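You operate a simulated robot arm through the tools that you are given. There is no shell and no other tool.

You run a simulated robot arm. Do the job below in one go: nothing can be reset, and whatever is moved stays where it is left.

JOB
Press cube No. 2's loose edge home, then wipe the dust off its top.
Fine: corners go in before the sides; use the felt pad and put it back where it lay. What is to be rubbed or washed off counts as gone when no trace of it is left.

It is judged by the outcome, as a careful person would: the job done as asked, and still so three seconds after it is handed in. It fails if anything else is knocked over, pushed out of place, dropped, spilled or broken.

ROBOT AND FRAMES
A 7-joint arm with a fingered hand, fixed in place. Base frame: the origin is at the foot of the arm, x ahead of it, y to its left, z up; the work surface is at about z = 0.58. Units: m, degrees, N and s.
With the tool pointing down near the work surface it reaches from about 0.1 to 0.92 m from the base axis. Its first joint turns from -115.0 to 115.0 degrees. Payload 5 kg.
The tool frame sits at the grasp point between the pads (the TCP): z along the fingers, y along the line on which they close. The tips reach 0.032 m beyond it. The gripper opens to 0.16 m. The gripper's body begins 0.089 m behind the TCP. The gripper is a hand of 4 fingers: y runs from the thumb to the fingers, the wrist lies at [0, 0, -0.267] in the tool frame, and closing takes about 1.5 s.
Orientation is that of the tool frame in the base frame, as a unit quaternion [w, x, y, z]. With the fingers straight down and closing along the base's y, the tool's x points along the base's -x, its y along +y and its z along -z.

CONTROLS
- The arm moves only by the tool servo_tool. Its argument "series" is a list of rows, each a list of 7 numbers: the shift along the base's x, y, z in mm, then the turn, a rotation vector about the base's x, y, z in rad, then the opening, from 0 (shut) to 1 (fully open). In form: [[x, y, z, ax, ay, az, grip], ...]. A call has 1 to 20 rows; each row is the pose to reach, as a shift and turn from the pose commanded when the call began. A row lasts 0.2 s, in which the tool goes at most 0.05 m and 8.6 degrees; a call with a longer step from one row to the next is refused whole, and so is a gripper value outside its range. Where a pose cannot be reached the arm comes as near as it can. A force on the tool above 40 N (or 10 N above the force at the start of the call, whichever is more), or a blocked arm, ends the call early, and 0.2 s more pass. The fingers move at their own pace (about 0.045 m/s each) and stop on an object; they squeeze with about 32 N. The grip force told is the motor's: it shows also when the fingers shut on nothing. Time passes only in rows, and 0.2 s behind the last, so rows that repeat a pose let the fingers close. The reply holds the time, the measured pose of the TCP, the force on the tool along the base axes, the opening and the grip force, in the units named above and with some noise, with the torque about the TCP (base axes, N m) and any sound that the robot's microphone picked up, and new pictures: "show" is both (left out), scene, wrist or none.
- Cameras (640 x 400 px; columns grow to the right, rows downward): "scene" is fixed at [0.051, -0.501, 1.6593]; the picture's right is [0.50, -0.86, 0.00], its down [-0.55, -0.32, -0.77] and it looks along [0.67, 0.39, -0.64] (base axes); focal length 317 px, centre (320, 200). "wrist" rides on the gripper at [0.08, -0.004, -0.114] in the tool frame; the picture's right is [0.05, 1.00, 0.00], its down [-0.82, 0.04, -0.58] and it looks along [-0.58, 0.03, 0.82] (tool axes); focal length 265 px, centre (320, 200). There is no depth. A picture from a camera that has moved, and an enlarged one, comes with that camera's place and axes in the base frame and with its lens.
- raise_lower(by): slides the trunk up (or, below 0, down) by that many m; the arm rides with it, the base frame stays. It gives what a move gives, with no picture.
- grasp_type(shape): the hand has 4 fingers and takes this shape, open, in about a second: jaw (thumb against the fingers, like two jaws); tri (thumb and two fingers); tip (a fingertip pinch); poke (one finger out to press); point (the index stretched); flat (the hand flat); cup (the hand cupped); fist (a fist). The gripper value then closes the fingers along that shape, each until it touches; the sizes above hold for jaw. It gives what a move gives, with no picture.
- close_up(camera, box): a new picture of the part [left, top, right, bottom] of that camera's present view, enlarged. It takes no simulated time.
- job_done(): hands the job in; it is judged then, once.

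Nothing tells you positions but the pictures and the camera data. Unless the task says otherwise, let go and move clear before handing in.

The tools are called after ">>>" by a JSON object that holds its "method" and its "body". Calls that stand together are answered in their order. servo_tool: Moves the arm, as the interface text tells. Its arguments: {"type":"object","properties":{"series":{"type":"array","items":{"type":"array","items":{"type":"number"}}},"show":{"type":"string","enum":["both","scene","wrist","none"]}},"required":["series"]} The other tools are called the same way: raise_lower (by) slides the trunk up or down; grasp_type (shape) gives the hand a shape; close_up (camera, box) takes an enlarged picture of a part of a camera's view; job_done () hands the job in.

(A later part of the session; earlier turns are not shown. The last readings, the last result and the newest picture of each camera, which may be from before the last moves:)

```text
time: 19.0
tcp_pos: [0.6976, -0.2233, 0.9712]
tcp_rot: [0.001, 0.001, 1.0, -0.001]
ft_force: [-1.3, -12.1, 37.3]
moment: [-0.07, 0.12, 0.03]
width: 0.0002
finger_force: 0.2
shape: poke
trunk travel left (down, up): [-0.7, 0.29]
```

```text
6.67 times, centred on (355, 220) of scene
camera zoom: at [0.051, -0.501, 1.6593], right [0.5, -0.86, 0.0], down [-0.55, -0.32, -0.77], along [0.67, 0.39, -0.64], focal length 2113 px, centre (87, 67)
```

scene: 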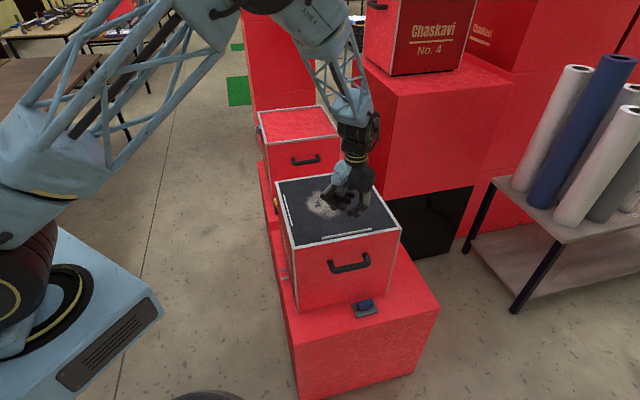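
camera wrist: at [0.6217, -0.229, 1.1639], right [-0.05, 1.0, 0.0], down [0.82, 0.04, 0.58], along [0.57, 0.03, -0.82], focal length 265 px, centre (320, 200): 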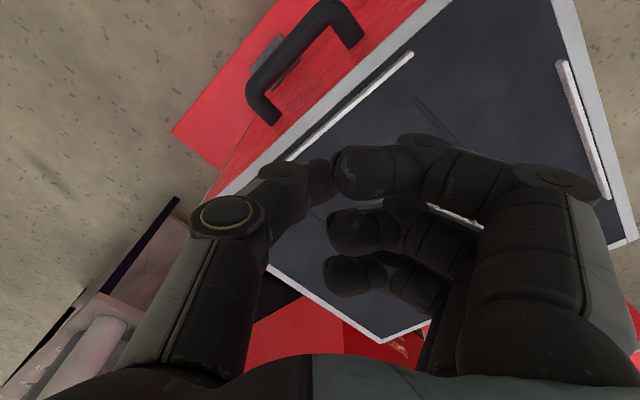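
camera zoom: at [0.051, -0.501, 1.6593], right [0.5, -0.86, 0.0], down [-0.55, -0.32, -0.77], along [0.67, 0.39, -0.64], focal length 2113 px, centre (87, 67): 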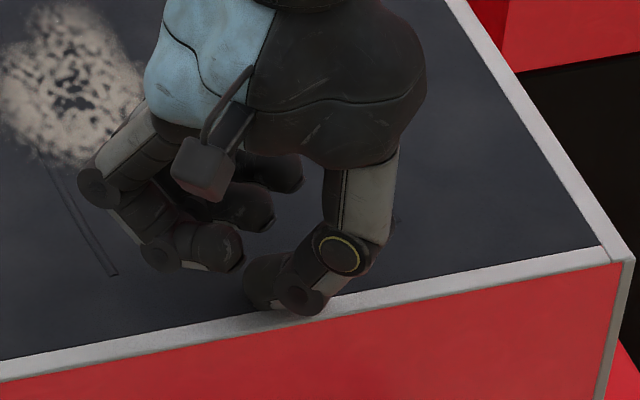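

The front strip is home too. I'll lift off and move above the left strip, with its middle at about (0.703, 0.008).

>>> {"method": "servo_tool", "body": {"series": [[0, 2, 20, 0, 0, 0, 1], [0, 5, 60, 0, 0, 0, 1], [0, 45, 60, 0, 0, 0, 1], [0, 90, 60, 0, 0, 0, 1], [0, 135, 60, 0, 0, 0, 1], [0, 180, 60, 0, 0, 0, 1], [1, 226, 60, 0, 0, 0, 1], [1, 226, 40, 0, 0, 0, 1], [1, 226, 30, 0, 0, 0, 1]]}}

>>> {"method": "close_up", "body": {"camera": "scene", "box": [260, 170, 350, 250]}}

>>> {"method": "close_up", "body": {"camera": "wrist", "box": [200, 20, 440, 240]}}

>>> {"method": "close_up", "body": {"camera": "scene", "box": [315, 160, 410, 250]}}

```text
time: 21.0
tcp_pos: [0.7006, 0.006, 0.9979]
tcp_rot: [-0.001, 0.0, 1.0, 0.001]
ft_force: [0.1, -0.1, 0.2]
moment: [0.02, 0.02, 0.0]
width: 0.0
finger_force: 0.0
shape: poke
trunk travel left (down, up): [-0.7, 0.29]
camera wrist: at [0.6202, 0.0028, 1.1117], right [-0.05, 1.0, 0.0], down [0.82, 0.04, 0.57], along [0.57, 0.03, -0.82], focal length 265 px, centre (320, 200)
```

scene: 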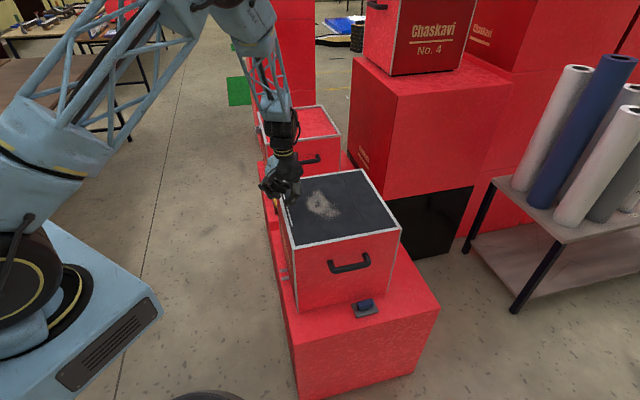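
wrist: 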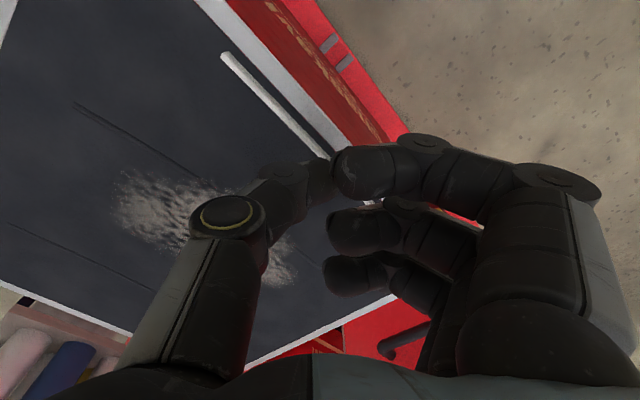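

```text
5.00 times, centred on (305, 210) of scene
camera zoom: at [0.051, -0.501, 1.6593], right [0.5, -0.86, 0.0], down [-0.55, -0.32, -0.77], along [0.67, 0.39, -0.64], focal length 1585 px, centre (395, 150)
```

zoom: 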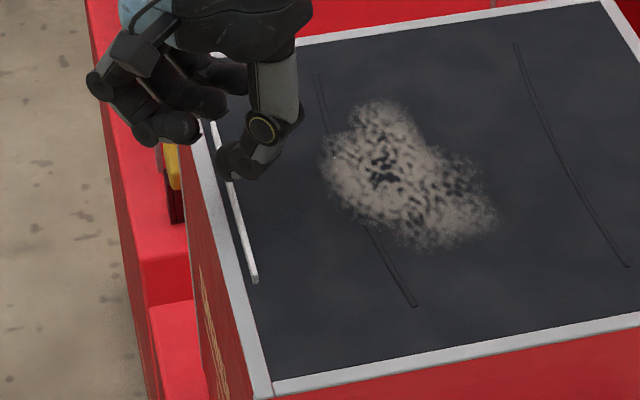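

```text
1.82 times, centred on (320, 130) of wrist
camera zoom: at [0.6202, 0.0028, 1.1117], right [-0.05, 1.0, 0.0], down [0.82, 0.04, 0.57], along [0.57, 0.03, -0.82], focal length 483 px, centre (320, 327)
```

zoom: 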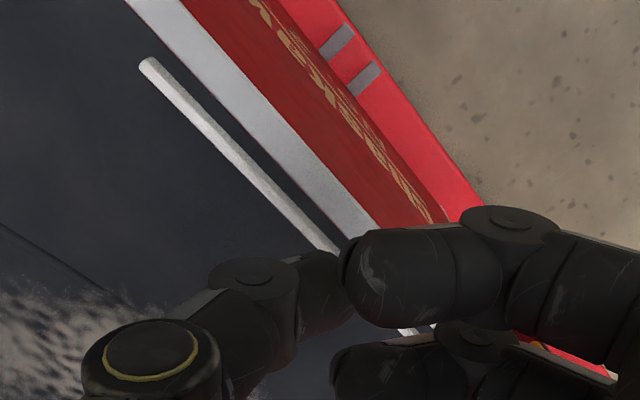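

```text
4.44 times, centred on (362, 205) of scene
camera zoom: at [0.051, -0.501, 1.6593], right [0.5, -0.86, 0.0], down [-0.55, -0.32, -0.77], along [0.67, 0.39, -0.64], focal length 1408 px, centre (131, 178)
```

zoom: 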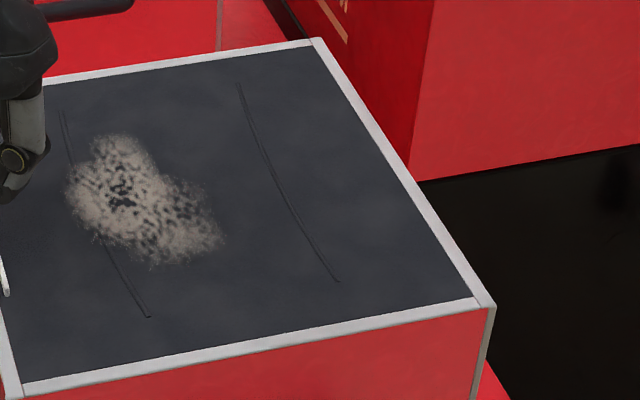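

The corner and front strip are flush, and the thumb is over the left strip. I'm pressing it now.

>>> {"method": "servo_tool", "body": {"series": [[0, 0, -10, 0, 0, 0, 1], [0, 0, -18, 0, 0, 0, 1], [0, 0, -22, 0, 0, 0, 1], [0, 0, -24, 0, 0, 0, 1], [0, 0, -26, 0, 0, 0, 1], [0, 0, -28, 0, 0, 0, 1], [0, 0, -30, 0, 0, 0, 1]], "show": "none"}}

>>> {"method": "close_up", "body": {"camera": "scene", "box": [260, 170, 350, 250]}}

```text
time: 22.8
tcp_pos: [0.6988, 0.0034, 0.9722]
tcp_rot: [0.001, 0.001, 1.0, -0.002]
ft_force: [-6.0, -7.3, 26.5]
moment: [-0.07, 0.24, 0.06]
width: 0.0
finger_force: 0.1
shape: poke
trunk travel left (down, up): [-0.7, 0.29]
stopped in row 7: the force on the tool passed its limit at 41 N (the readings are from after the stop); the commanded pose is now the measured one
```

```text
5.00 times, centred on (305, 210) of scene
camera zoom: at [0.051, -0.501, 1.6593], right [0.5, -0.86, 0.0], down [-0.55, -0.32, -0.77], along [0.67, 0.39, -0.64], focal length 1585 px, centre (395, 150)
```

zoom: 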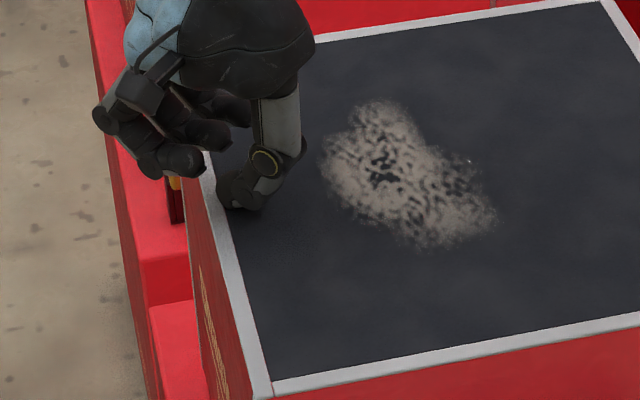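

All three pieces are home and the liner's creases are gone. I'll lift clear, change to jaw and move toward the felt pad at about (0.706, -0.312, 0.59).

>>> {"method": "servo_tool", "body": {"series": [[0, 0, 30, 0, 0, 0, 1], [0, 0, 70, 0, 0, 0, 1], [0, 0, 110, 0, 0, 0, 1], [0, 0, 150, 0, 0, 0, 1], [-15, -45, 150, 0, 0, 0, 1], [-30, -90, 150, 0, 0, 0, 1], [-45, -135, 150, 0, 0, 0, 1], [-60, -180, 150, 0, 0, 0, 1], [-75, -225, 150, 0, 0, 0, 1], [-90, -270, 150, 0, 0, 0, 1], [-100, -315, 150, 0, 0, 0, 1], [-110, -360, 150, 0, 0, 0, 1], [-120, -400, 130, 0, 0, 0, 1]]}}

>>> {"method": "grasp_type", "body": {"shape": "jaw"}}

>>> {"method": "close_up", "body": {"camera": "scene", "box": [350, 290, 390, 322]}}

>>> {"method": "close_up", "body": {"camera": "scene", "box": [265, 160, 410, 260]}}

```text
time: 25.6
tcp_pos: [0.5793, -0.4004, 1.099]
tcp_rot: [-0.001, 0.001, 1.0, 0.002]
ft_force: [0.0, -0.5, -0.5]
moment: [0.04, 0.01, 0.01]
width: 0.0004
finger_force: 0.1
shape: poke
trunk travel left (down, up): [-0.7, 0.29]
camera wrist: at [0.4994, -0.4036, 1.212], right [-0.05, 1.0, 0.0], down [0.82, 0.04, 0.58], along [0.58, 0.03, -0.82], focal length 265 px, centre (320, 200)
```

scene: 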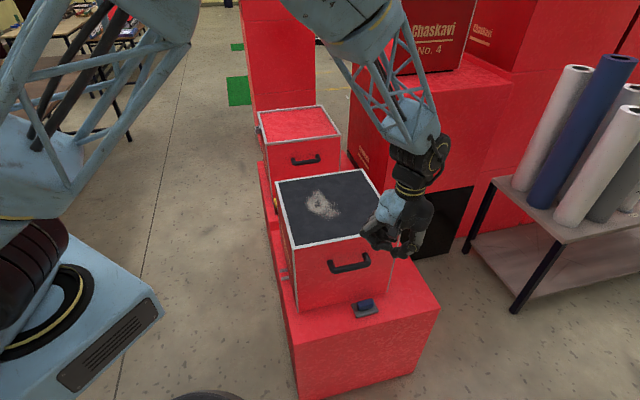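
wrist: 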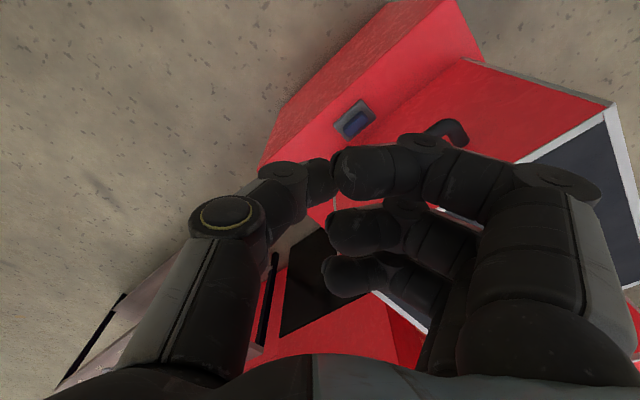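

```text
time: 26.5
tcp_pos: [0.5792, -0.398, 1.0991]
tcp_rot: [0.0, 0.001, 1.0, 0.0]
ft_force: [0.7, 0.1, 0.7]
moment: [0.02, 0.0, 0.0]
width: 0.1598
finger_force: 0.1
shape: jaw
trunk travel left (down, up): [-0.7, 0.29]
```

```text
12.50 times, centred on (370, 306) of scene
camera zoom: at [0.051, -0.501, 1.6593], right [0.5, -0.86, 0.0], down [-0.55, -0.32, -0.77], along [0.67, 0.39, -0.64], focal length 3962 px, centre (-305, -1125)
```

zoom: 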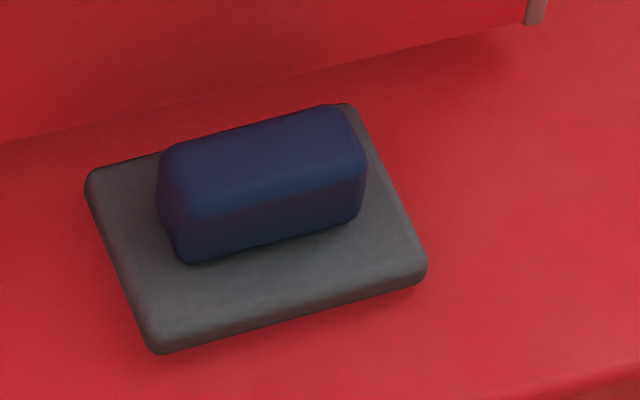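

```text
4.00 times, centred on (338, 210) of scene
camera zoom: at [0.051, -0.501, 1.6593], right [0.5, -0.86, 0.0], down [-0.55, -0.32, -0.77], along [0.67, 0.39, -0.64], focal length 1268 px, centre (250, 160)
```

zoom: 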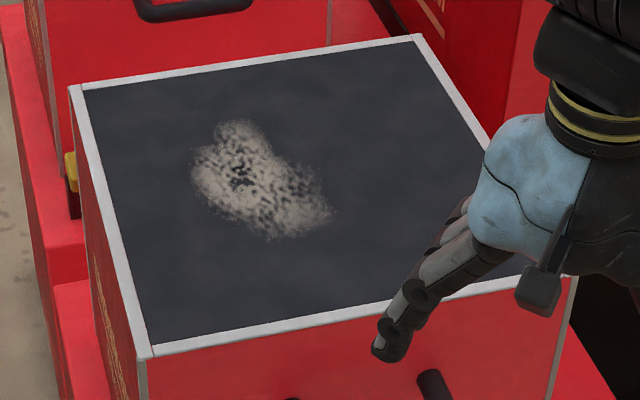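

Everything is flush and only the dust is left. The pad lies parallel to the cube face, so I'll yaw the hand 45° (closing along the pad's length) and lean it 20° away from the cube to clear the cube's handle.

>>> {"method": "servo_tool", "body": {"series": [[8, 0, 0, 0, 0, 0.131, 1], [16, 0, 0, 0, 0, 0.262, 1], [24, 0, 0, 0, 0, 0.393, 1], [32, 0, 0, 0, 0, 0.524, 1], [40, 0, 0, 0, 0, 0.655, 1], [44, 0, 0, 0, 0, 0.785, 1]], "show": "none"}}

>>> {"method": "servo_tool", "body": {"series": [[0, 0, 0, 0.0823, -0.0823, 0, 1], [0, 0, 0, 0.1645, -0.1645, 0, 1], [0, 0, 0, 0.2468, -0.2468, 0, 1], [0, 0, -40, 0.2468, -0.2468, 0, 1], [0, 0, -80, 0.2468, -0.2468, 0, 1], [0, 0, -120, 0.2468, -0.2468, 0, 0.85], [0, 0, -160, 0.2468, -0.2468, 0, 0.75], [0, 0, -200, 0.2468, -0.2468, 0, 0.65], [0, 0, -240, 0.2468, -0.2468, 0, 0.65]]}}

```text
time: 27.9
tcp_pos: [0.6236, -0.3963, 1.0981]
tcp_rot: [0.001, -0.383, 0.924, 0.001]
ft_force: [-0.3, -0.1, -0.5]
moment: [-0.01, 0.0, 0.02]
width: 0.16
finger_force: 0.1
shape: jaw
trunk travel left (down, up): [-0.7, 0.29]
```

```text
time: 29.9
tcp_pos: [0.6197, -0.3961, 0.8573]
tcp_rot: [0.161, -0.376, 0.91, 0.066]
ft_force: [-0.4, 0.1, -0.4]
moment: [0.01, 0.0, 0.02]
width: 0.1047
finger_force: 0.0
shape: jaw
trunk travel left (down, up): [-0.7, 0.29]
camera wrist: at [0.5421, -0.4782, 0.9376], right [-0.74, 0.67, -0.02], down [0.37, 0.43, 0.82], along [0.56, 0.6, -0.57], focal length 265 px, centre (320, 200)
```

scene: 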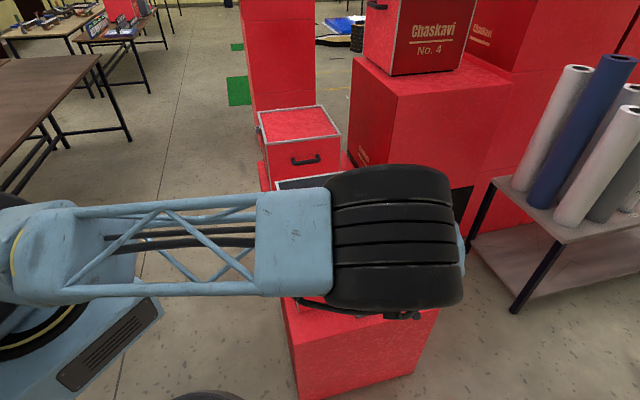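
wrist: 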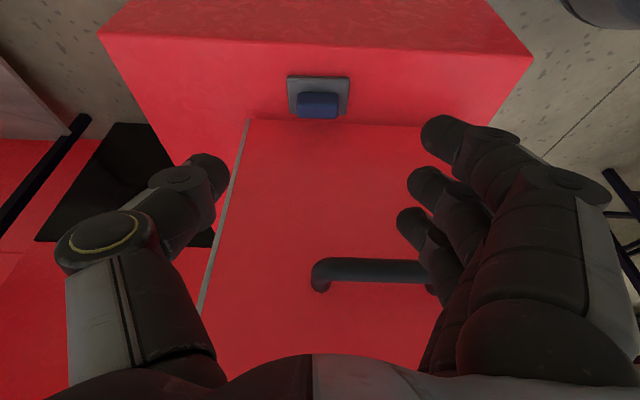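

The wrist view puts the pad at about (0.705, -0.312), which matches the scene estimate. The elbow blocks the scene camera, so I'll lower outside the block in line with the pad and watch through the wrist camera.

>>> {"method": "servo_tool", "body": {"series": [[0, 0, -40, 0, 0, 0, 0.65], [0, 0, -80, 0, 0, 0, 0.65], [0, 0, -120, 0, 0, 0, 0.65], [0, 0, -150, 0, 0, 0, 0.65]]}}

```text
time: 30.9
tcp_pos: [0.6243, -0.3951, 0.7089]
tcp_rot: [0.16, -0.376, 0.91, 0.067]
ft_force: [0.0, -0.4, -0.2]
moment: [-0.02, 0.03, -0.01]
width: 0.1043
finger_force: 0.1
shape: jaw
trunk travel left (down, up): [-0.7, 0.29]
camera wrist: at [0.5461, -0.4779, 0.7882], right [-0.74, 0.67, -0.02], down [0.37, 0.43, 0.82], along [0.56, 0.6, -0.57], focal length 265 px, centre (320, 200)
```

scene: 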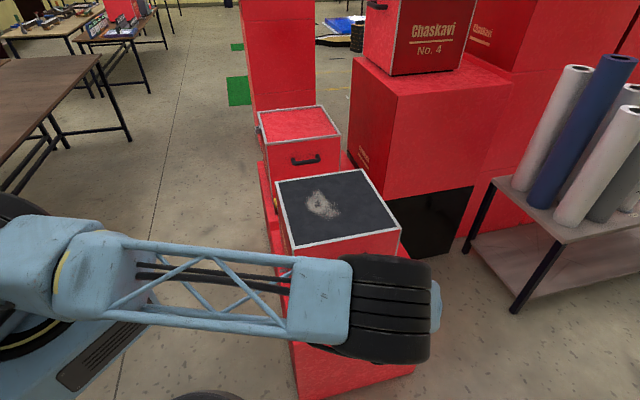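
wrist: 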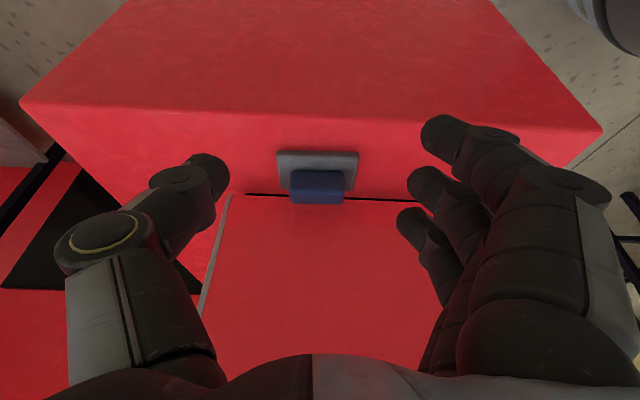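

The geometry agrees, and the handle top is at about z≈0.622. I'll lower to just above handle height, then slide in toward the cube over the pad.

>>> {"method": "servo_tool", "body": {"series": [[0, 0, -30, 0, 0, 0, 0.65], [20, 20, -30, 0, 0, 0, 0.65], [40, 41, -30, 0, 0, 0, 0.65], [60, 62, -30, 0, 0, 0, 0.65], [75, 78, -30, 0, 0, 0, 0.65]]}}

```text
time: 32.1
tcp_pos: [0.6992, -0.3181, 0.6805]
tcp_rot: [0.16, -0.376, 0.91, 0.067]
ft_force: [0.7, 0.6, -0.1]
moment: [0.01, -0.03, -0.01]
width: 0.1044
finger_force: 0.0
shape: jaw
trunk travel left (down, up): [-0.7, 0.29]
camera wrist: at [0.6219, -0.402, 0.7601], right [-0.74, 0.67, -0.02], down [0.37, 0.43, 0.82], along [0.56, 0.6, -0.57], focal length 265 px, centre (320, 200)
```

scene: 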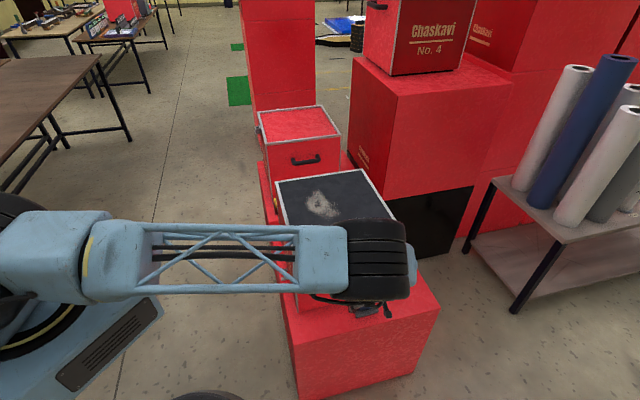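
wrist: 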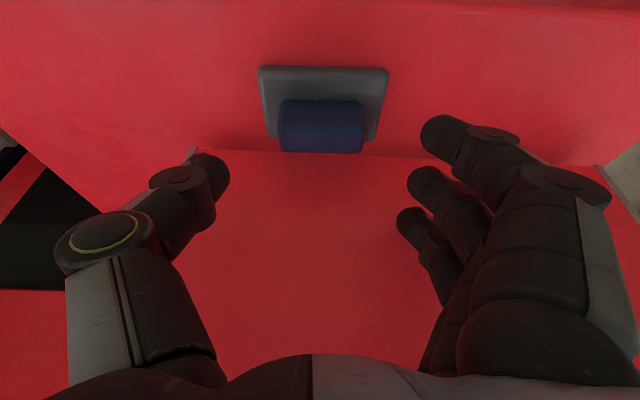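

The handle is centred between thumb and fingers. I'll lower most of the way around it and look again.

>>> {"method": "servo_tool", "body": {"series": [[1.5, 1.5, -10, 0, 0, 0, 0.65], [1.5, 1.5, -20, 0, 0, 0, 0.65], [1.5, 1.5, -28, 0, 0, 0, 0.65]]}}

>>> {"method": "close_up", "body": {"camera": "wrist", "box": [160, 40, 480, 240]}}

>>> {"method": "close_up", "body": {"camera": "scene", "box": [330, 270, 430, 340]}}

```text
time: 32.9
tcp_pos: [0.7003, -0.316, 0.6523]
tcp_rot: [0.16, -0.376, 0.91, 0.066]
ft_force: [-0.6, 0.5, -0.2]
moment: [-0.01, 0.02, -0.02]
width: 0.1044
finger_force: 0.0
shape: jaw
trunk travel left (down, up): [-0.7, 0.29]
camera wrist: at [0.6229, -0.3993, 0.7311], right [-0.74, 0.67, -0.02], down [0.37, 0.43, 0.82], along [0.56, 0.6, -0.57], focal length 265 px, centre (320, 200)
```

scene: 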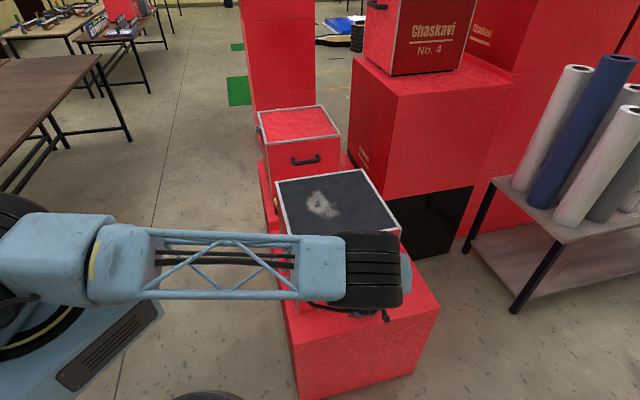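
wrist: 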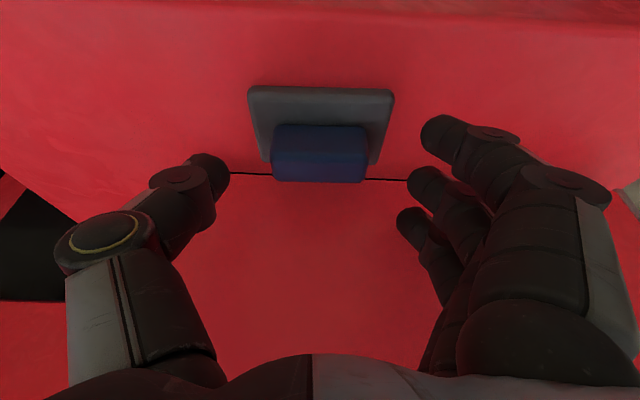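

```text
2.00 times, centred on (320, 140) of wrist
camera zoom: at [0.6229, -0.3993, 0.7311], right [-0.74, 0.67, -0.02], down [0.37, 0.43, 0.82], along [0.56, 0.6, -0.57], focal length 531 px, centre (320, 320)
```

zoom: 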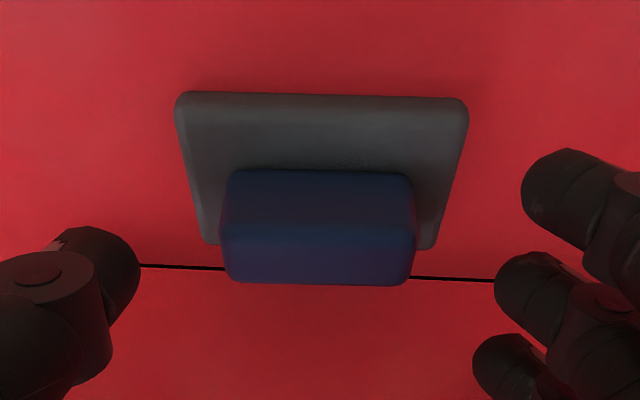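

```text
5.71 times, centred on (380, 305) of scene
camera zoom: at [0.051, -0.501, 1.6593], right [0.5, -0.86, 0.0], down [-0.55, -0.32, -0.77], along [0.67, 0.39, -0.64], focal length 1811 px, centre (-23, -400)
```

zoom: 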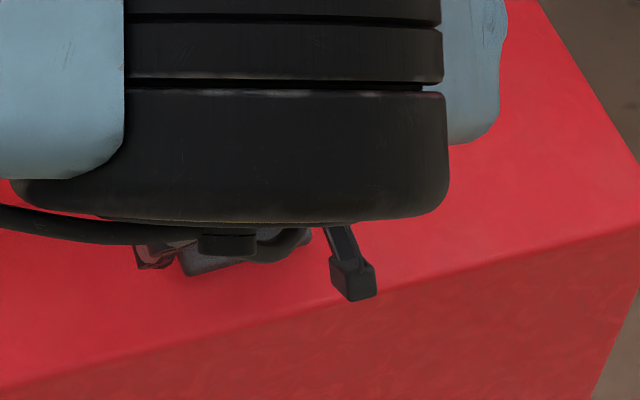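

I'll lower 13 mm more, which keeps the index tip just above the pad's base, and then close on the handle's ends.

>>> {"method": "servo_tool", "body": {"series": [[0, 0, -6, 0, 0, 0, 0.65], [0, 0, -10, 0, 0, 0, 0.65], [0, 0, -13, 0, 0, 0, 0.65], [0, 0, -13, 0, 0, 0, 0.55], [0, 0, -13, 0, 0, 0, 0.5], [0, 0, -13, 0, 0, 0, 0.45], [0, 0, -13, 0, 0, 0, 0.45]], "show": "wrist"}}

>>> {"method": "close_up", "body": {"camera": "wrist", "box": [160, 40, 480, 240]}}

```text
time: 34.5
tcp_pos: [0.7022, -0.3183, 0.6383]
tcp_rot: [0.161, -0.376, 0.91, 0.066]
ft_force: [0.4, 0.7, 0.2]
moment: [-0.01, 0.01, 0.04]
width: 0.0731
finger_force: 0.1
shape: jaw
trunk travel left (down, up): [-0.7, 0.29]
camera wrist: at [0.6234, -0.4004, 0.7184], right [-0.74, 0.67, -0.02], down [0.37, 0.43, 0.82], along [0.56, 0.6, -0.57], focal length 265 px, centre (320, 200)
```

wrist: 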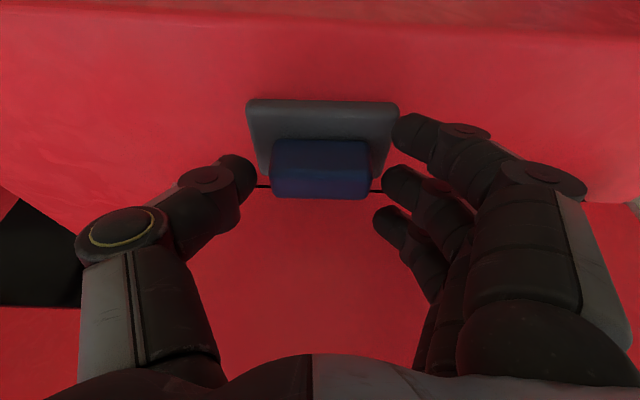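

```text
2.00 times, centred on (320, 140) of wrist
camera zoom: at [0.6234, -0.4004, 0.7184], right [-0.74, 0.67, -0.02], down [0.37, 0.43, 0.82], along [0.56, 0.6, -0.57], focal length 531 px, centre (320, 320)
```

zoom: 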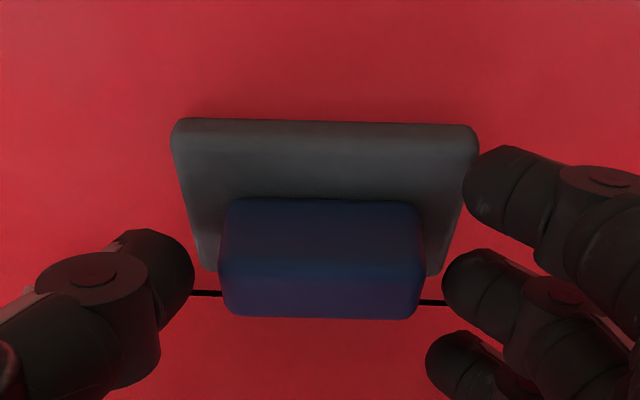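

The thumb and middle finger face the handle's ends, and the index is over the base. I'm closing fully now.

>>> {"method": "servo_tool", "body": {"series": [[0, 0, 0, 0, 0, 0, 0.4], [0, 0, 0, 0, 0, 0, 0.35], [0, 0, 0, 0, 0, 0, 0.3], [0, 0, 0, 0, 0, 0, 0.2], [0, 0, 0, 0, 0, 0, 0.1], [0, 0, 0, 0, 0, 0, 0], [0, 0, 0, 0, 0, 0, 0], [0, 0, 0, 0, 0, 0, 0]], "show": "wrist"}}

>>> {"method": "close_up", "body": {"camera": "wrist", "box": [160, 40, 480, 240]}}

```text
time: 36.3
tcp_pos: [0.7013, -0.3184, 0.6396]
tcp_rot: [0.16, -0.376, 0.91, 0.066]
ft_force: [2.7, -2.0, 5.0]
moment: [0.13, 0.09, -0.01]
width: 0.0273
finger_force: 32.1
shape: jaw
trunk travel left (down, up): [-0.7, 0.29]
camera wrist: at [0.6237, -0.4008, 0.7191], right [-0.74, 0.67, -0.02], down [0.37, 0.43, 0.82], along [0.56, 0.6, -0.57], focal length 265 px, centre (320, 200)
```

wrist: 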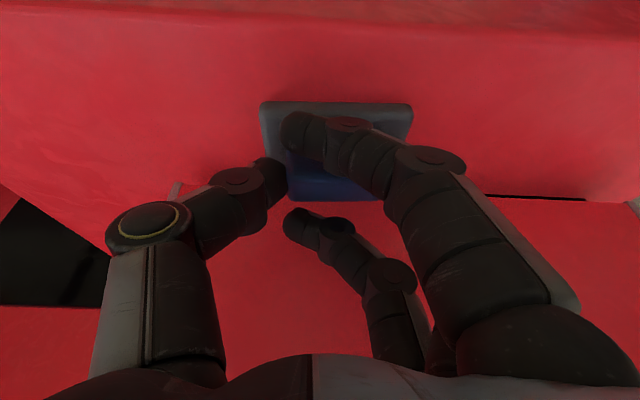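

```text
2.00 times, centred on (320, 140) of wrist
camera zoom: at [0.6237, -0.4008, 0.7191], right [-0.74, 0.67, -0.02], down [0.37, 0.43, 0.82], along [0.56, 0.6, -0.57], focal length 531 px, centre (320, 320)
```

zoom: 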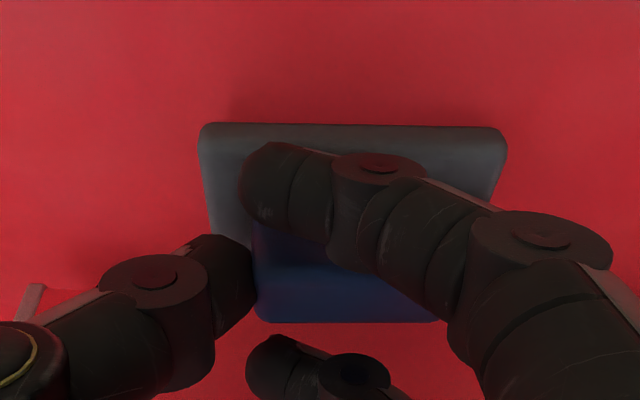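

The thumb slid the pad about 7 mm toward the fingers before it gripped (I'll correct for that when putting it back), and thumb and middle finger now hold the handle. I'll lift slightly to test the hold.

>>> {"method": "servo_tool", "body": {"series": [[0, 0, 3, 0, 0, 0, 0], [0, 0, 6, 0, 0, 0, 0], [0, 0, 10, 0, 0, 0, 0], [0, 0, 15, 0, 0, 0, 0], [0, 0, 15, 0, 0, 0, 0]], "show": "wrist"}}

>>> {"method": "close_up", "body": {"camera": "wrist", "box": [160, 40, 480, 240]}}

>>> {"method": "close_up", "body": {"camera": "scene", "box": [340, 280, 400, 330]}}

```text
time: 37.5
tcp_pos: [0.701, -0.3163, 0.6517]
tcp_rot: [0.161, -0.377, 0.91, 0.067]
ft_force: [0.0, -0.7, -1.5]
moment: [0.0, -0.01, 0.0]
width: 0.0271
finger_force: 31.7
shape: jaw
trunk travel left (down, up): [-0.7, 0.29]
camera wrist: at [0.623, -0.3993, 0.7318], right [-0.74, 0.67, -0.02], down [0.37, 0.43, 0.82], along [0.56, 0.6, -0.57], focal length 265 px, centre (320, 200)
```

wrist: 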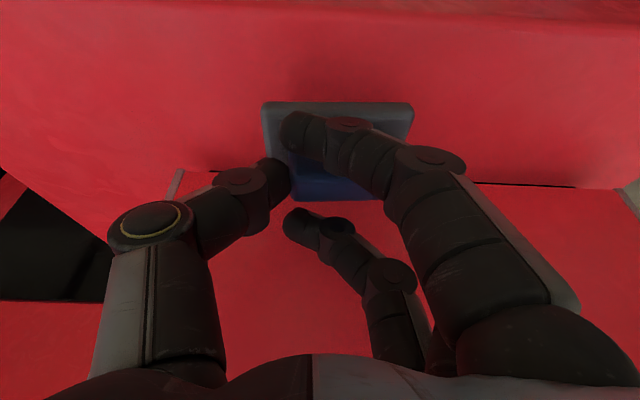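

```text
2.00 times, centred on (320, 140) of wrist
camera zoom: at [0.623, -0.3993, 0.7318], right [-0.74, 0.67, -0.02], down [0.37, 0.43, 0.82], along [0.56, 0.6, -0.57], focal length 531 px, centre (320, 320)
```

zoom: 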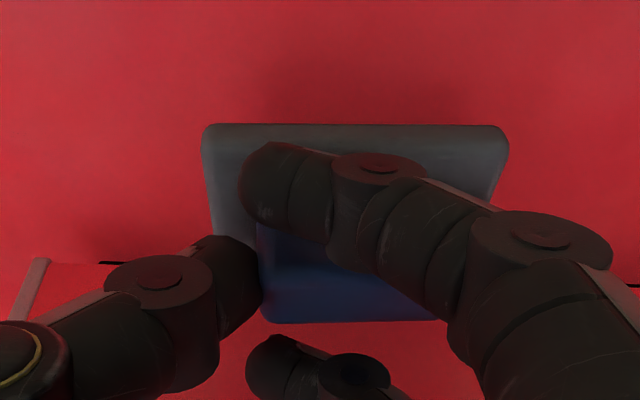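

```text
8.00 times, centred on (370, 305) of scene
camera zoom: at [0.051, -0.501, 1.6593], right [0.5, -0.86, 0.0], down [-0.55, -0.32, -0.77], along [0.67, 0.39, -0.64], focal length 2535 px, centre (-80, -640)
```

zoom: 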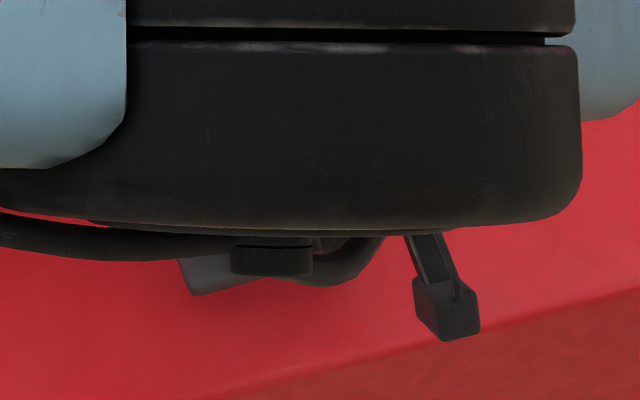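

The pad came up level and is held firmly. I'll back it away from the cube's handle and raise it above the cube's top.

>>> {"method": "servo_tool", "body": {"series": [[-20, -20, 0, 0, 0, 0, 0], [-40, -40, 0, 0, 0, 0, 0], [-60, -60, 5, 0, 0, 0, 0], [-80, -80, 20, 0, 0, 0, 0], [-90, -90, 50, 0, 0, 0, 0], [-90, -90, 85, 0, 0, 0, 0], [-90, -90, 120, 0, 0, 0, 0], [-90, -90, 155, 0, 0, 0, 0], [-90, -90, 190, 0, 0, 0, 0], [-90, -90, 225, 0, 0, 0, 0], [-90, -90, 260, 0, 0, 0, 0], [-90, -90, 295, 0, 0, 0, 0], [-90, -90, 330, 0, 0, 0, 0], [-90, -90, 365, 0, 0, 0, 0], [-90, -90, 395, 0, 0, 0, 0]]}}

```text
time: 40.7
tcp_pos: [0.6115, -0.4099, 1.0491]
tcp_rot: [0.16, -0.376, 0.91, 0.067]
ft_force: [0.0, 0.5, -0.2]
moment: [-0.04, -0.03, 0.02]
width: 0.027
finger_force: 32.1
shape: jaw
trunk travel left (down, up): [-0.7, 0.29]
camera wrist: at [0.5333, -0.4931, 1.1291], right [-0.74, 0.67, -0.02], down [0.37, 0.43, 0.82], along [0.56, 0.6, -0.57], focal length 265 px, centre (320, 200)
```

scene: 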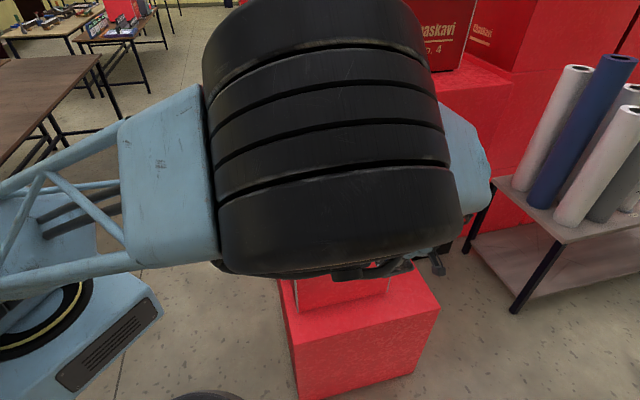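
wrist: 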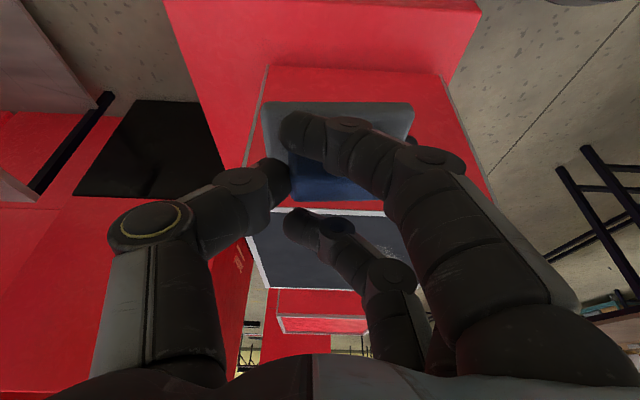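

Now over the cube: I'll move the pad above the near part of the dust patch.

>>> {"method": "servo_tool", "body": {"series": [[17, 32, 0, 0, 0, 0, 0], [34, 64, 0, 0, 0, 0, 0], [51, 96, 0, 0, 0, 0, 0], [68, 128, 0, 0, 0, 0, 0], [85, 160, 0, 0, 0, 0, 0], [102, 191, 0, 0, 0, 0, 0], [120, 223, 0, 0, 0, 0, 0], [137, 255, 0, 0, 0, 0, 0], [137, 255, -20, 0, 0, 0, 0], [137, 255, -40, 0, 0, 0, 0]]}}

>>> {"method": "close_up", "body": {"camera": "scene", "box": [260, 150, 410, 280]}}

>>> {"method": "close_up", "body": {"camera": "wrist", "box": [160, 0, 480, 240]}}

```text
time: 42.9
tcp_pos: [0.7501, -0.1488, 1.0086]
tcp_rot: [0.161, -0.376, 0.91, 0.066]
ft_force: [0.7, -1.0, -1.0]
moment: [0.0, 0.02, -0.01]
width: 0.0272
finger_force: 31.6
shape: jaw
trunk travel left (down, up): [-0.7, 0.29]
camera wrist: at [0.6712, -0.2322, 1.0882], right [-0.74, 0.67, -0.02], down [0.37, 0.43, 0.82], along [0.56, 0.6, -0.57], focal length 265 px, centre (320, 200)
```

scene: 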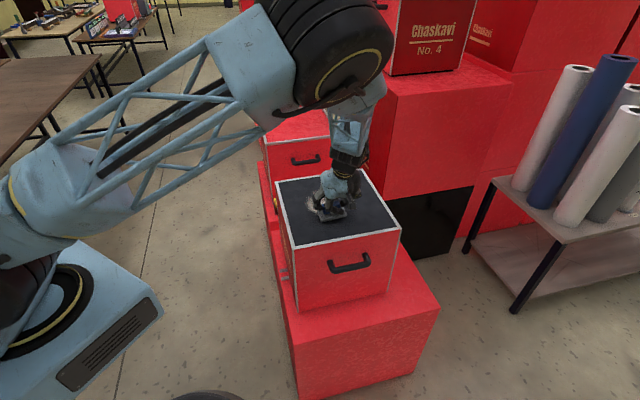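
wrist: 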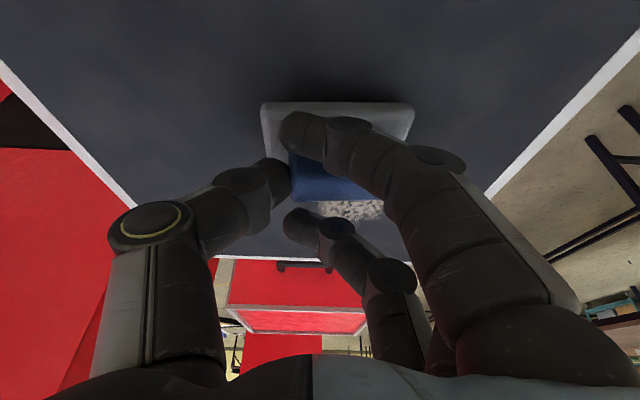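

```text
3.08 times, centred on (335, 215) of scene
camera zoom: at [0.051, -0.501, 1.6593], right [0.5, -0.86, 0.0], down [-0.55, -0.32, -0.77], along [0.67, 0.39, -0.64], focal length 975 px, centre (274, 154)
```

zoom: 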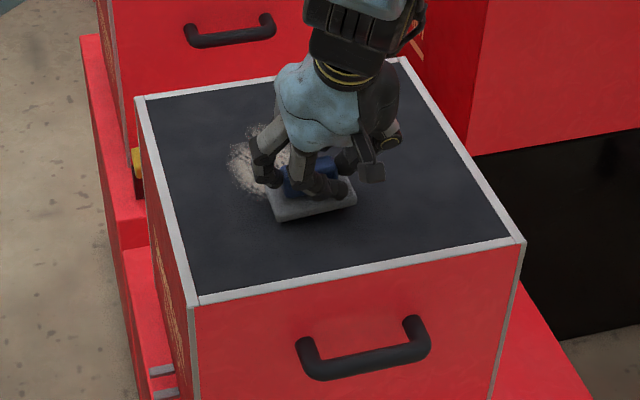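

```text
1.67 times, centred on (320, 120) of wrist
camera zoom: at [0.6712, -0.2322, 1.0882], right [-0.74, 0.67, -0.02], down [0.37, 0.43, 0.82], along [0.56, 0.6, -0.57], focal length 442 px, centre (320, 333)
```

zoom: 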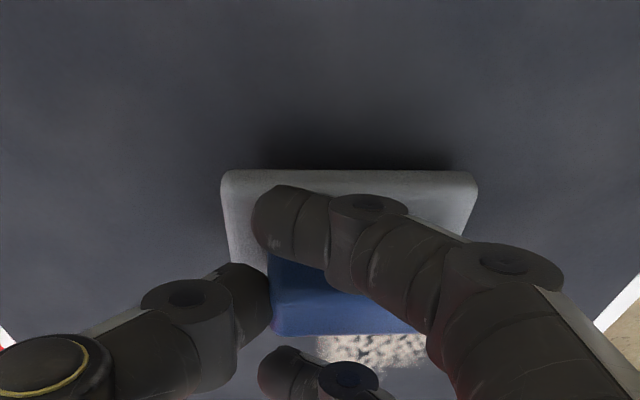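

The pad is over the near-right part of the dust. I'll lower until I feel light contact.

>>> {"method": "servo_tool", "body": {"series": [[0, 0, -8, 0, 0, 0, 0], [0, 0, -12, 0, 0, 0, 0], [0, 0, -15, 0, 0, 0, 0], [0, 0, -17, 0, 0, 0, 0], [0, 0, -18, 0, 0, 0, 0]], "show": "none"}}

>>> {"method": "close_up", "body": {"camera": "scene", "box": [290, 170, 370, 230]}}

```text
time: 44.1
tcp_pos: [0.7483, -0.1498, 0.9928]
tcp_rot: [0.162, -0.376, 0.91, 0.067]
ft_force: [4.9, -1.2, 20.7]
moment: [0.31, 0.03, -0.03]
width: 0.0274
finger_force: 32.1
shape: jaw
trunk travel left (down, up): [-0.7, 0.29]
```

```text
6.67 times, centred on (330, 200) of scene
camera zoom: at [0.051, -0.501, 1.6593], right [0.5, -0.86, 0.0], down [-0.55, -0.32, -0.77], along [0.67, 0.39, -0.64], focal length 2113 px, centre (253, 200)
```

zoom: 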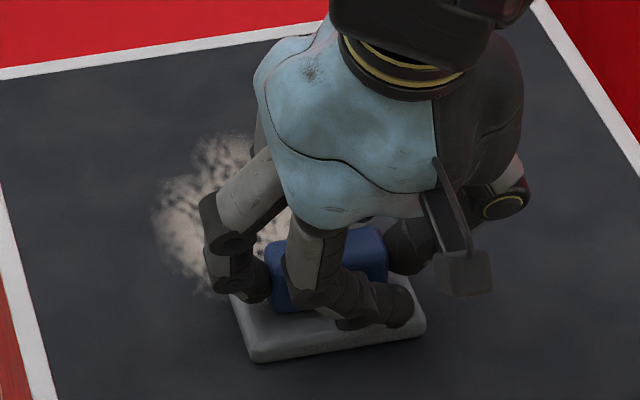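

There's contact at about 20 N. I'll ease off about 1 mm and make the first stroke along the pad's length.

>>> {"method": "servo_tool", "body": {"series": [[0, 0, 1.2, 0, 0, 0, 0], [14, -14, 1.2, 0, 0, 0, 0], [28, -28, 1.2, 0, 0, 0, 0], [14, -14, 1.2, 0, 0, 0, 0], [0, 0, 1.2, 0, 0, 0, 0], [-14, 14, 1.2, 0, 0, 0, 0], [-28, 28, 1.2, 0, 0, 0, 0], [-42, 42, 1.2, 0, 0, 0, 0], [-49, 49, 1.2, 0, 0, 0, 0]]}}

>>> {"method": "close_up", "body": {"camera": "scene", "box": [270, 160, 380, 240]}}

```text
time: 46.1
tcp_pos: [0.6989, -0.1024, 0.9925]
tcp_rot: [0.161, -0.377, 0.91, 0.066]
ft_force: [4.4, -2.6, 10.5]
moment: [0.16, 0.07, -0.05]
width: 0.0271
finger_force: 31.9
shape: jaw
trunk travel left (down, up): [-0.7, 0.29]
camera wrist: at [0.6215, -0.1844, 1.0714], right [-0.74, 0.67, -0.02], down [0.37, 0.43, 0.82], along [0.56, 0.6, -0.57], focal length 265 px, centre (320, 200)
```

scene: 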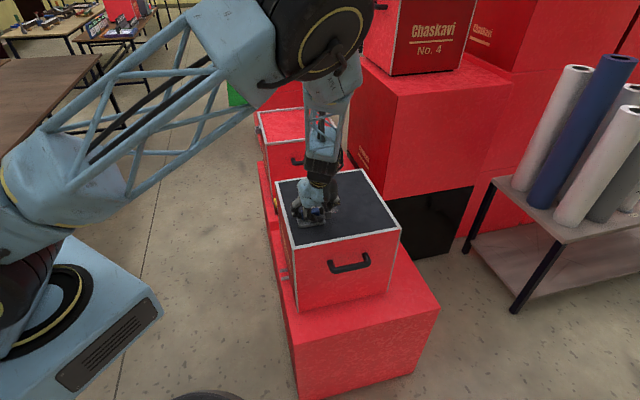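
wrist: 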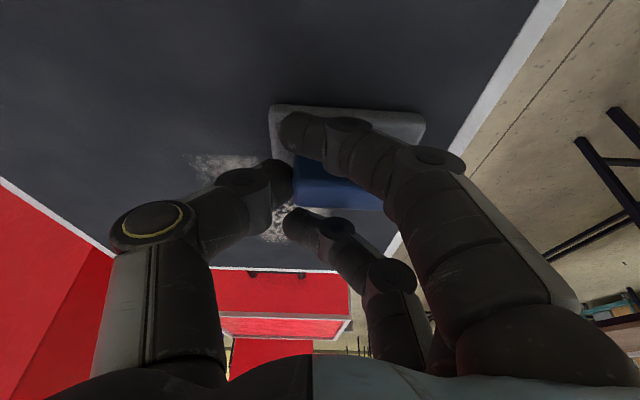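

```text
5.00 times, centred on (325, 200) of scene
camera zoom: at [0.051, -0.501, 1.6593], right [0.5, -0.86, 0.0], down [-0.55, -0.32, -0.77], along [0.67, 0.39, -0.64], focal length 1585 px, centre (295, 200)
```

zoom: 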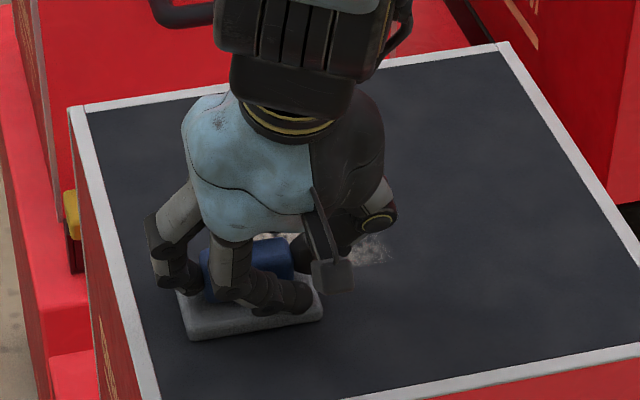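

The dust is coming off and the force is steady at about 10 N. I'll continue with overlapping sweeps further back.

>>> {"method": "servo_tool", "body": {"series": [[17.7, 17.7, 0, 0, 0, 0, 0], [33.2, 2.1, 0, 0, 0, 0, 0], [48.8, -13.4, 0, 0, 0, 0, 0], [64.3, -29, 0, 0, 0, 0, 0], [79.9, -44.5, 0, 0, 0, 0, 0], [95.4, -60.1, 0, 0, 0, 0, 0], [109.6, -74.2, 0, 0, 0, 0, 0], [127.3, -56.6, 0, 0, 0, 0, 0], [111.7, -41, 0, 0, 0, 0, 0], [96.2, -25.5, 0, 0, 0, 0, 0], [80.6, -9.9, 0, 0, 0, 0, 0], [65, 5.7, 0, 0, 0, 0, 0], [49.5, 21.2, 0, 0, 0, 0, 0], [35.4, 35.4, 0, 0, 0, 0, 0]]}}

>>> {"method": "close_up", "body": {"camera": "scene", "box": [270, 160, 380, 240]}}

```text
time: 49.1
tcp_pos: [0.7327, -0.0676, 0.9932]
tcp_rot: [0.16, -0.376, 0.91, 0.067]
ft_force: [0.4, 0.6, 0.7]
moment: [0.08, 0.06, -0.02]
width: 0.0276
finger_force: 32.7
shape: jaw
trunk travel left (down, up): [-0.7, 0.29]
camera wrist: at [0.6554, -0.1498, 1.072], right [-0.74, 0.67, -0.02], down [0.37, 0.43, 0.82], along [0.56, 0.6, -0.57], focal length 265 px, centre (320, 200)
```

scene: 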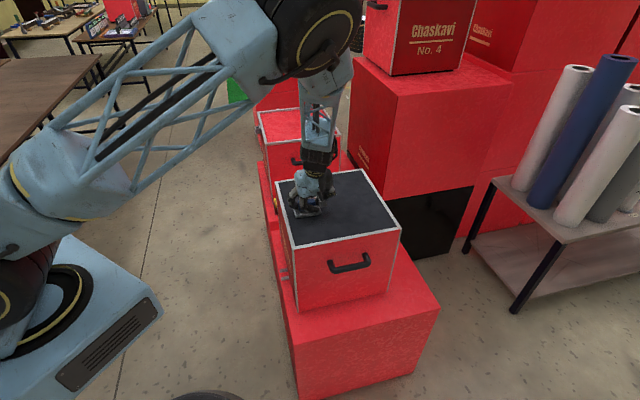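
wrist: 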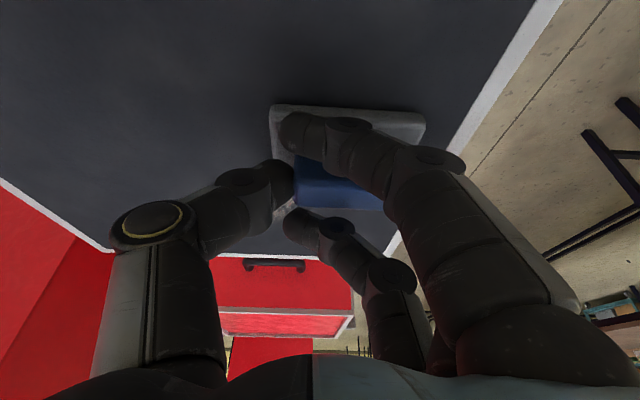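

```text
5.00 times, centred on (325, 200) of scene
camera zoom: at [0.051, -0.501, 1.6593], right [0.5, -0.86, 0.0], down [-0.55, -0.32, -0.77], along [0.67, 0.39, -0.64], focal length 1585 px, centre (295, 200)
```

zoom: 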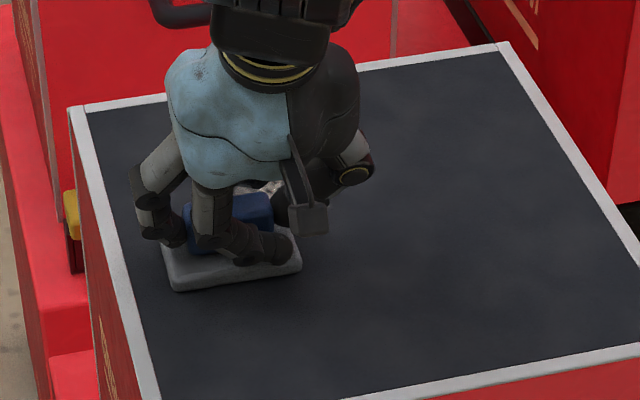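

Most of the dust is gone and some remains behind the hand. Contact has become light, so I'll press 1 mm lower and sweep further back.

>>> {"method": "servo_tool", "body": {"series": [[0, 0, -1.2, 0, 0, 0, 0], [15.6, 15.6, -1.2, 0, 0, 0, 0], [31.1, 0, -1.2, 0, 0, 0, 0], [46.7, -15.6, -1.2, 0, 0, 0, 0], [62.2, -31.1, -1.2, 0, 0, 0, 0], [77.8, -46.7, -1.2, 0, 0, 0, 0], [93.3, -62.2, -1.2, 0, 0, 0, 0], [111, -44.5, -1.2, 0, 0, 0, 0], [95.4, -29, -1.2, 0, 0, 0, 0], [79.9, -13.4, -1.2, 0, 0, 0, 0], [64.3, 2.1, -1.2, 0, 0, 0, 0], [48.8, 17.7, -1.2, 0, 0, 0, 0], [33.2, 33.2, -1.2, 0, 0, 0, 0]]}}

>>> {"method": "close_up", "body": {"camera": "scene", "box": [270, 160, 380, 240]}}

```text
time: 51.9
tcp_pos: [0.7674, -0.0323, 0.9912]
tcp_rot: [0.161, -0.376, 0.91, 0.066]
ft_force: [5.1, -3.0, 17.2]
moment: [0.1, -0.04, -0.03]
width: 0.0279
finger_force: 32.0
shape: jaw
trunk travel left (down, up): [-0.7, 0.29]
camera wrist: at [0.6895, -0.1147, 1.0702], right [-0.74, 0.67, -0.02], down [0.37, 0.43, 0.82], along [0.56, 0.6, -0.57], focal length 265 px, centre (320, 200)
```

scene: 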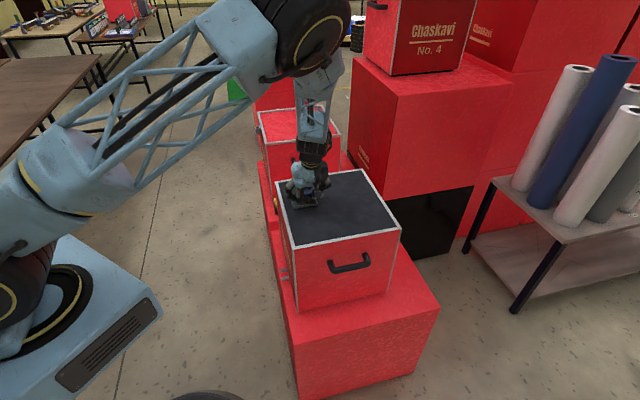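
wrist: 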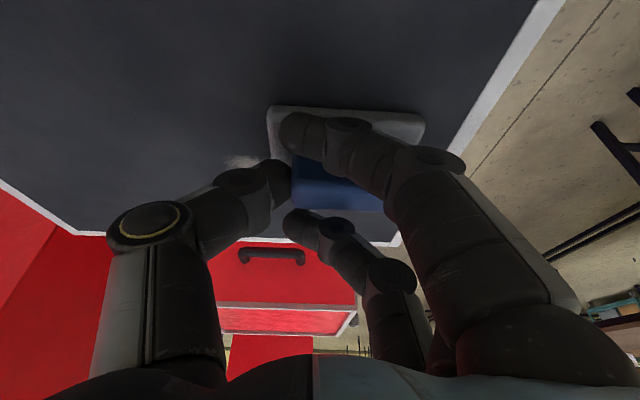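

```text
5.00 times, centred on (325, 200) of scene
camera zoom: at [0.051, -0.501, 1.6593], right [0.5, -0.86, 0.0], down [-0.55, -0.32, -0.77], along [0.67, 0.39, -0.64], focal length 1585 px, centre (295, 200)
```

zoom: 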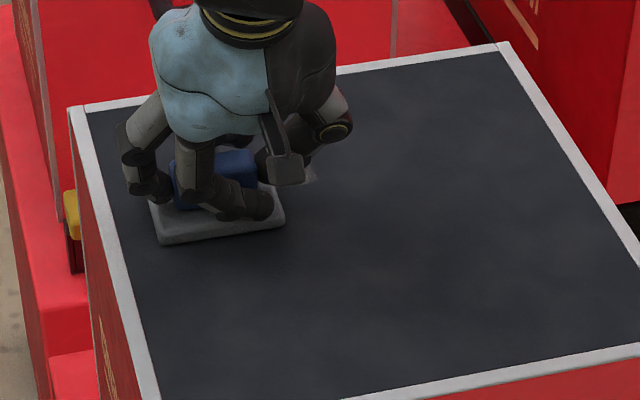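

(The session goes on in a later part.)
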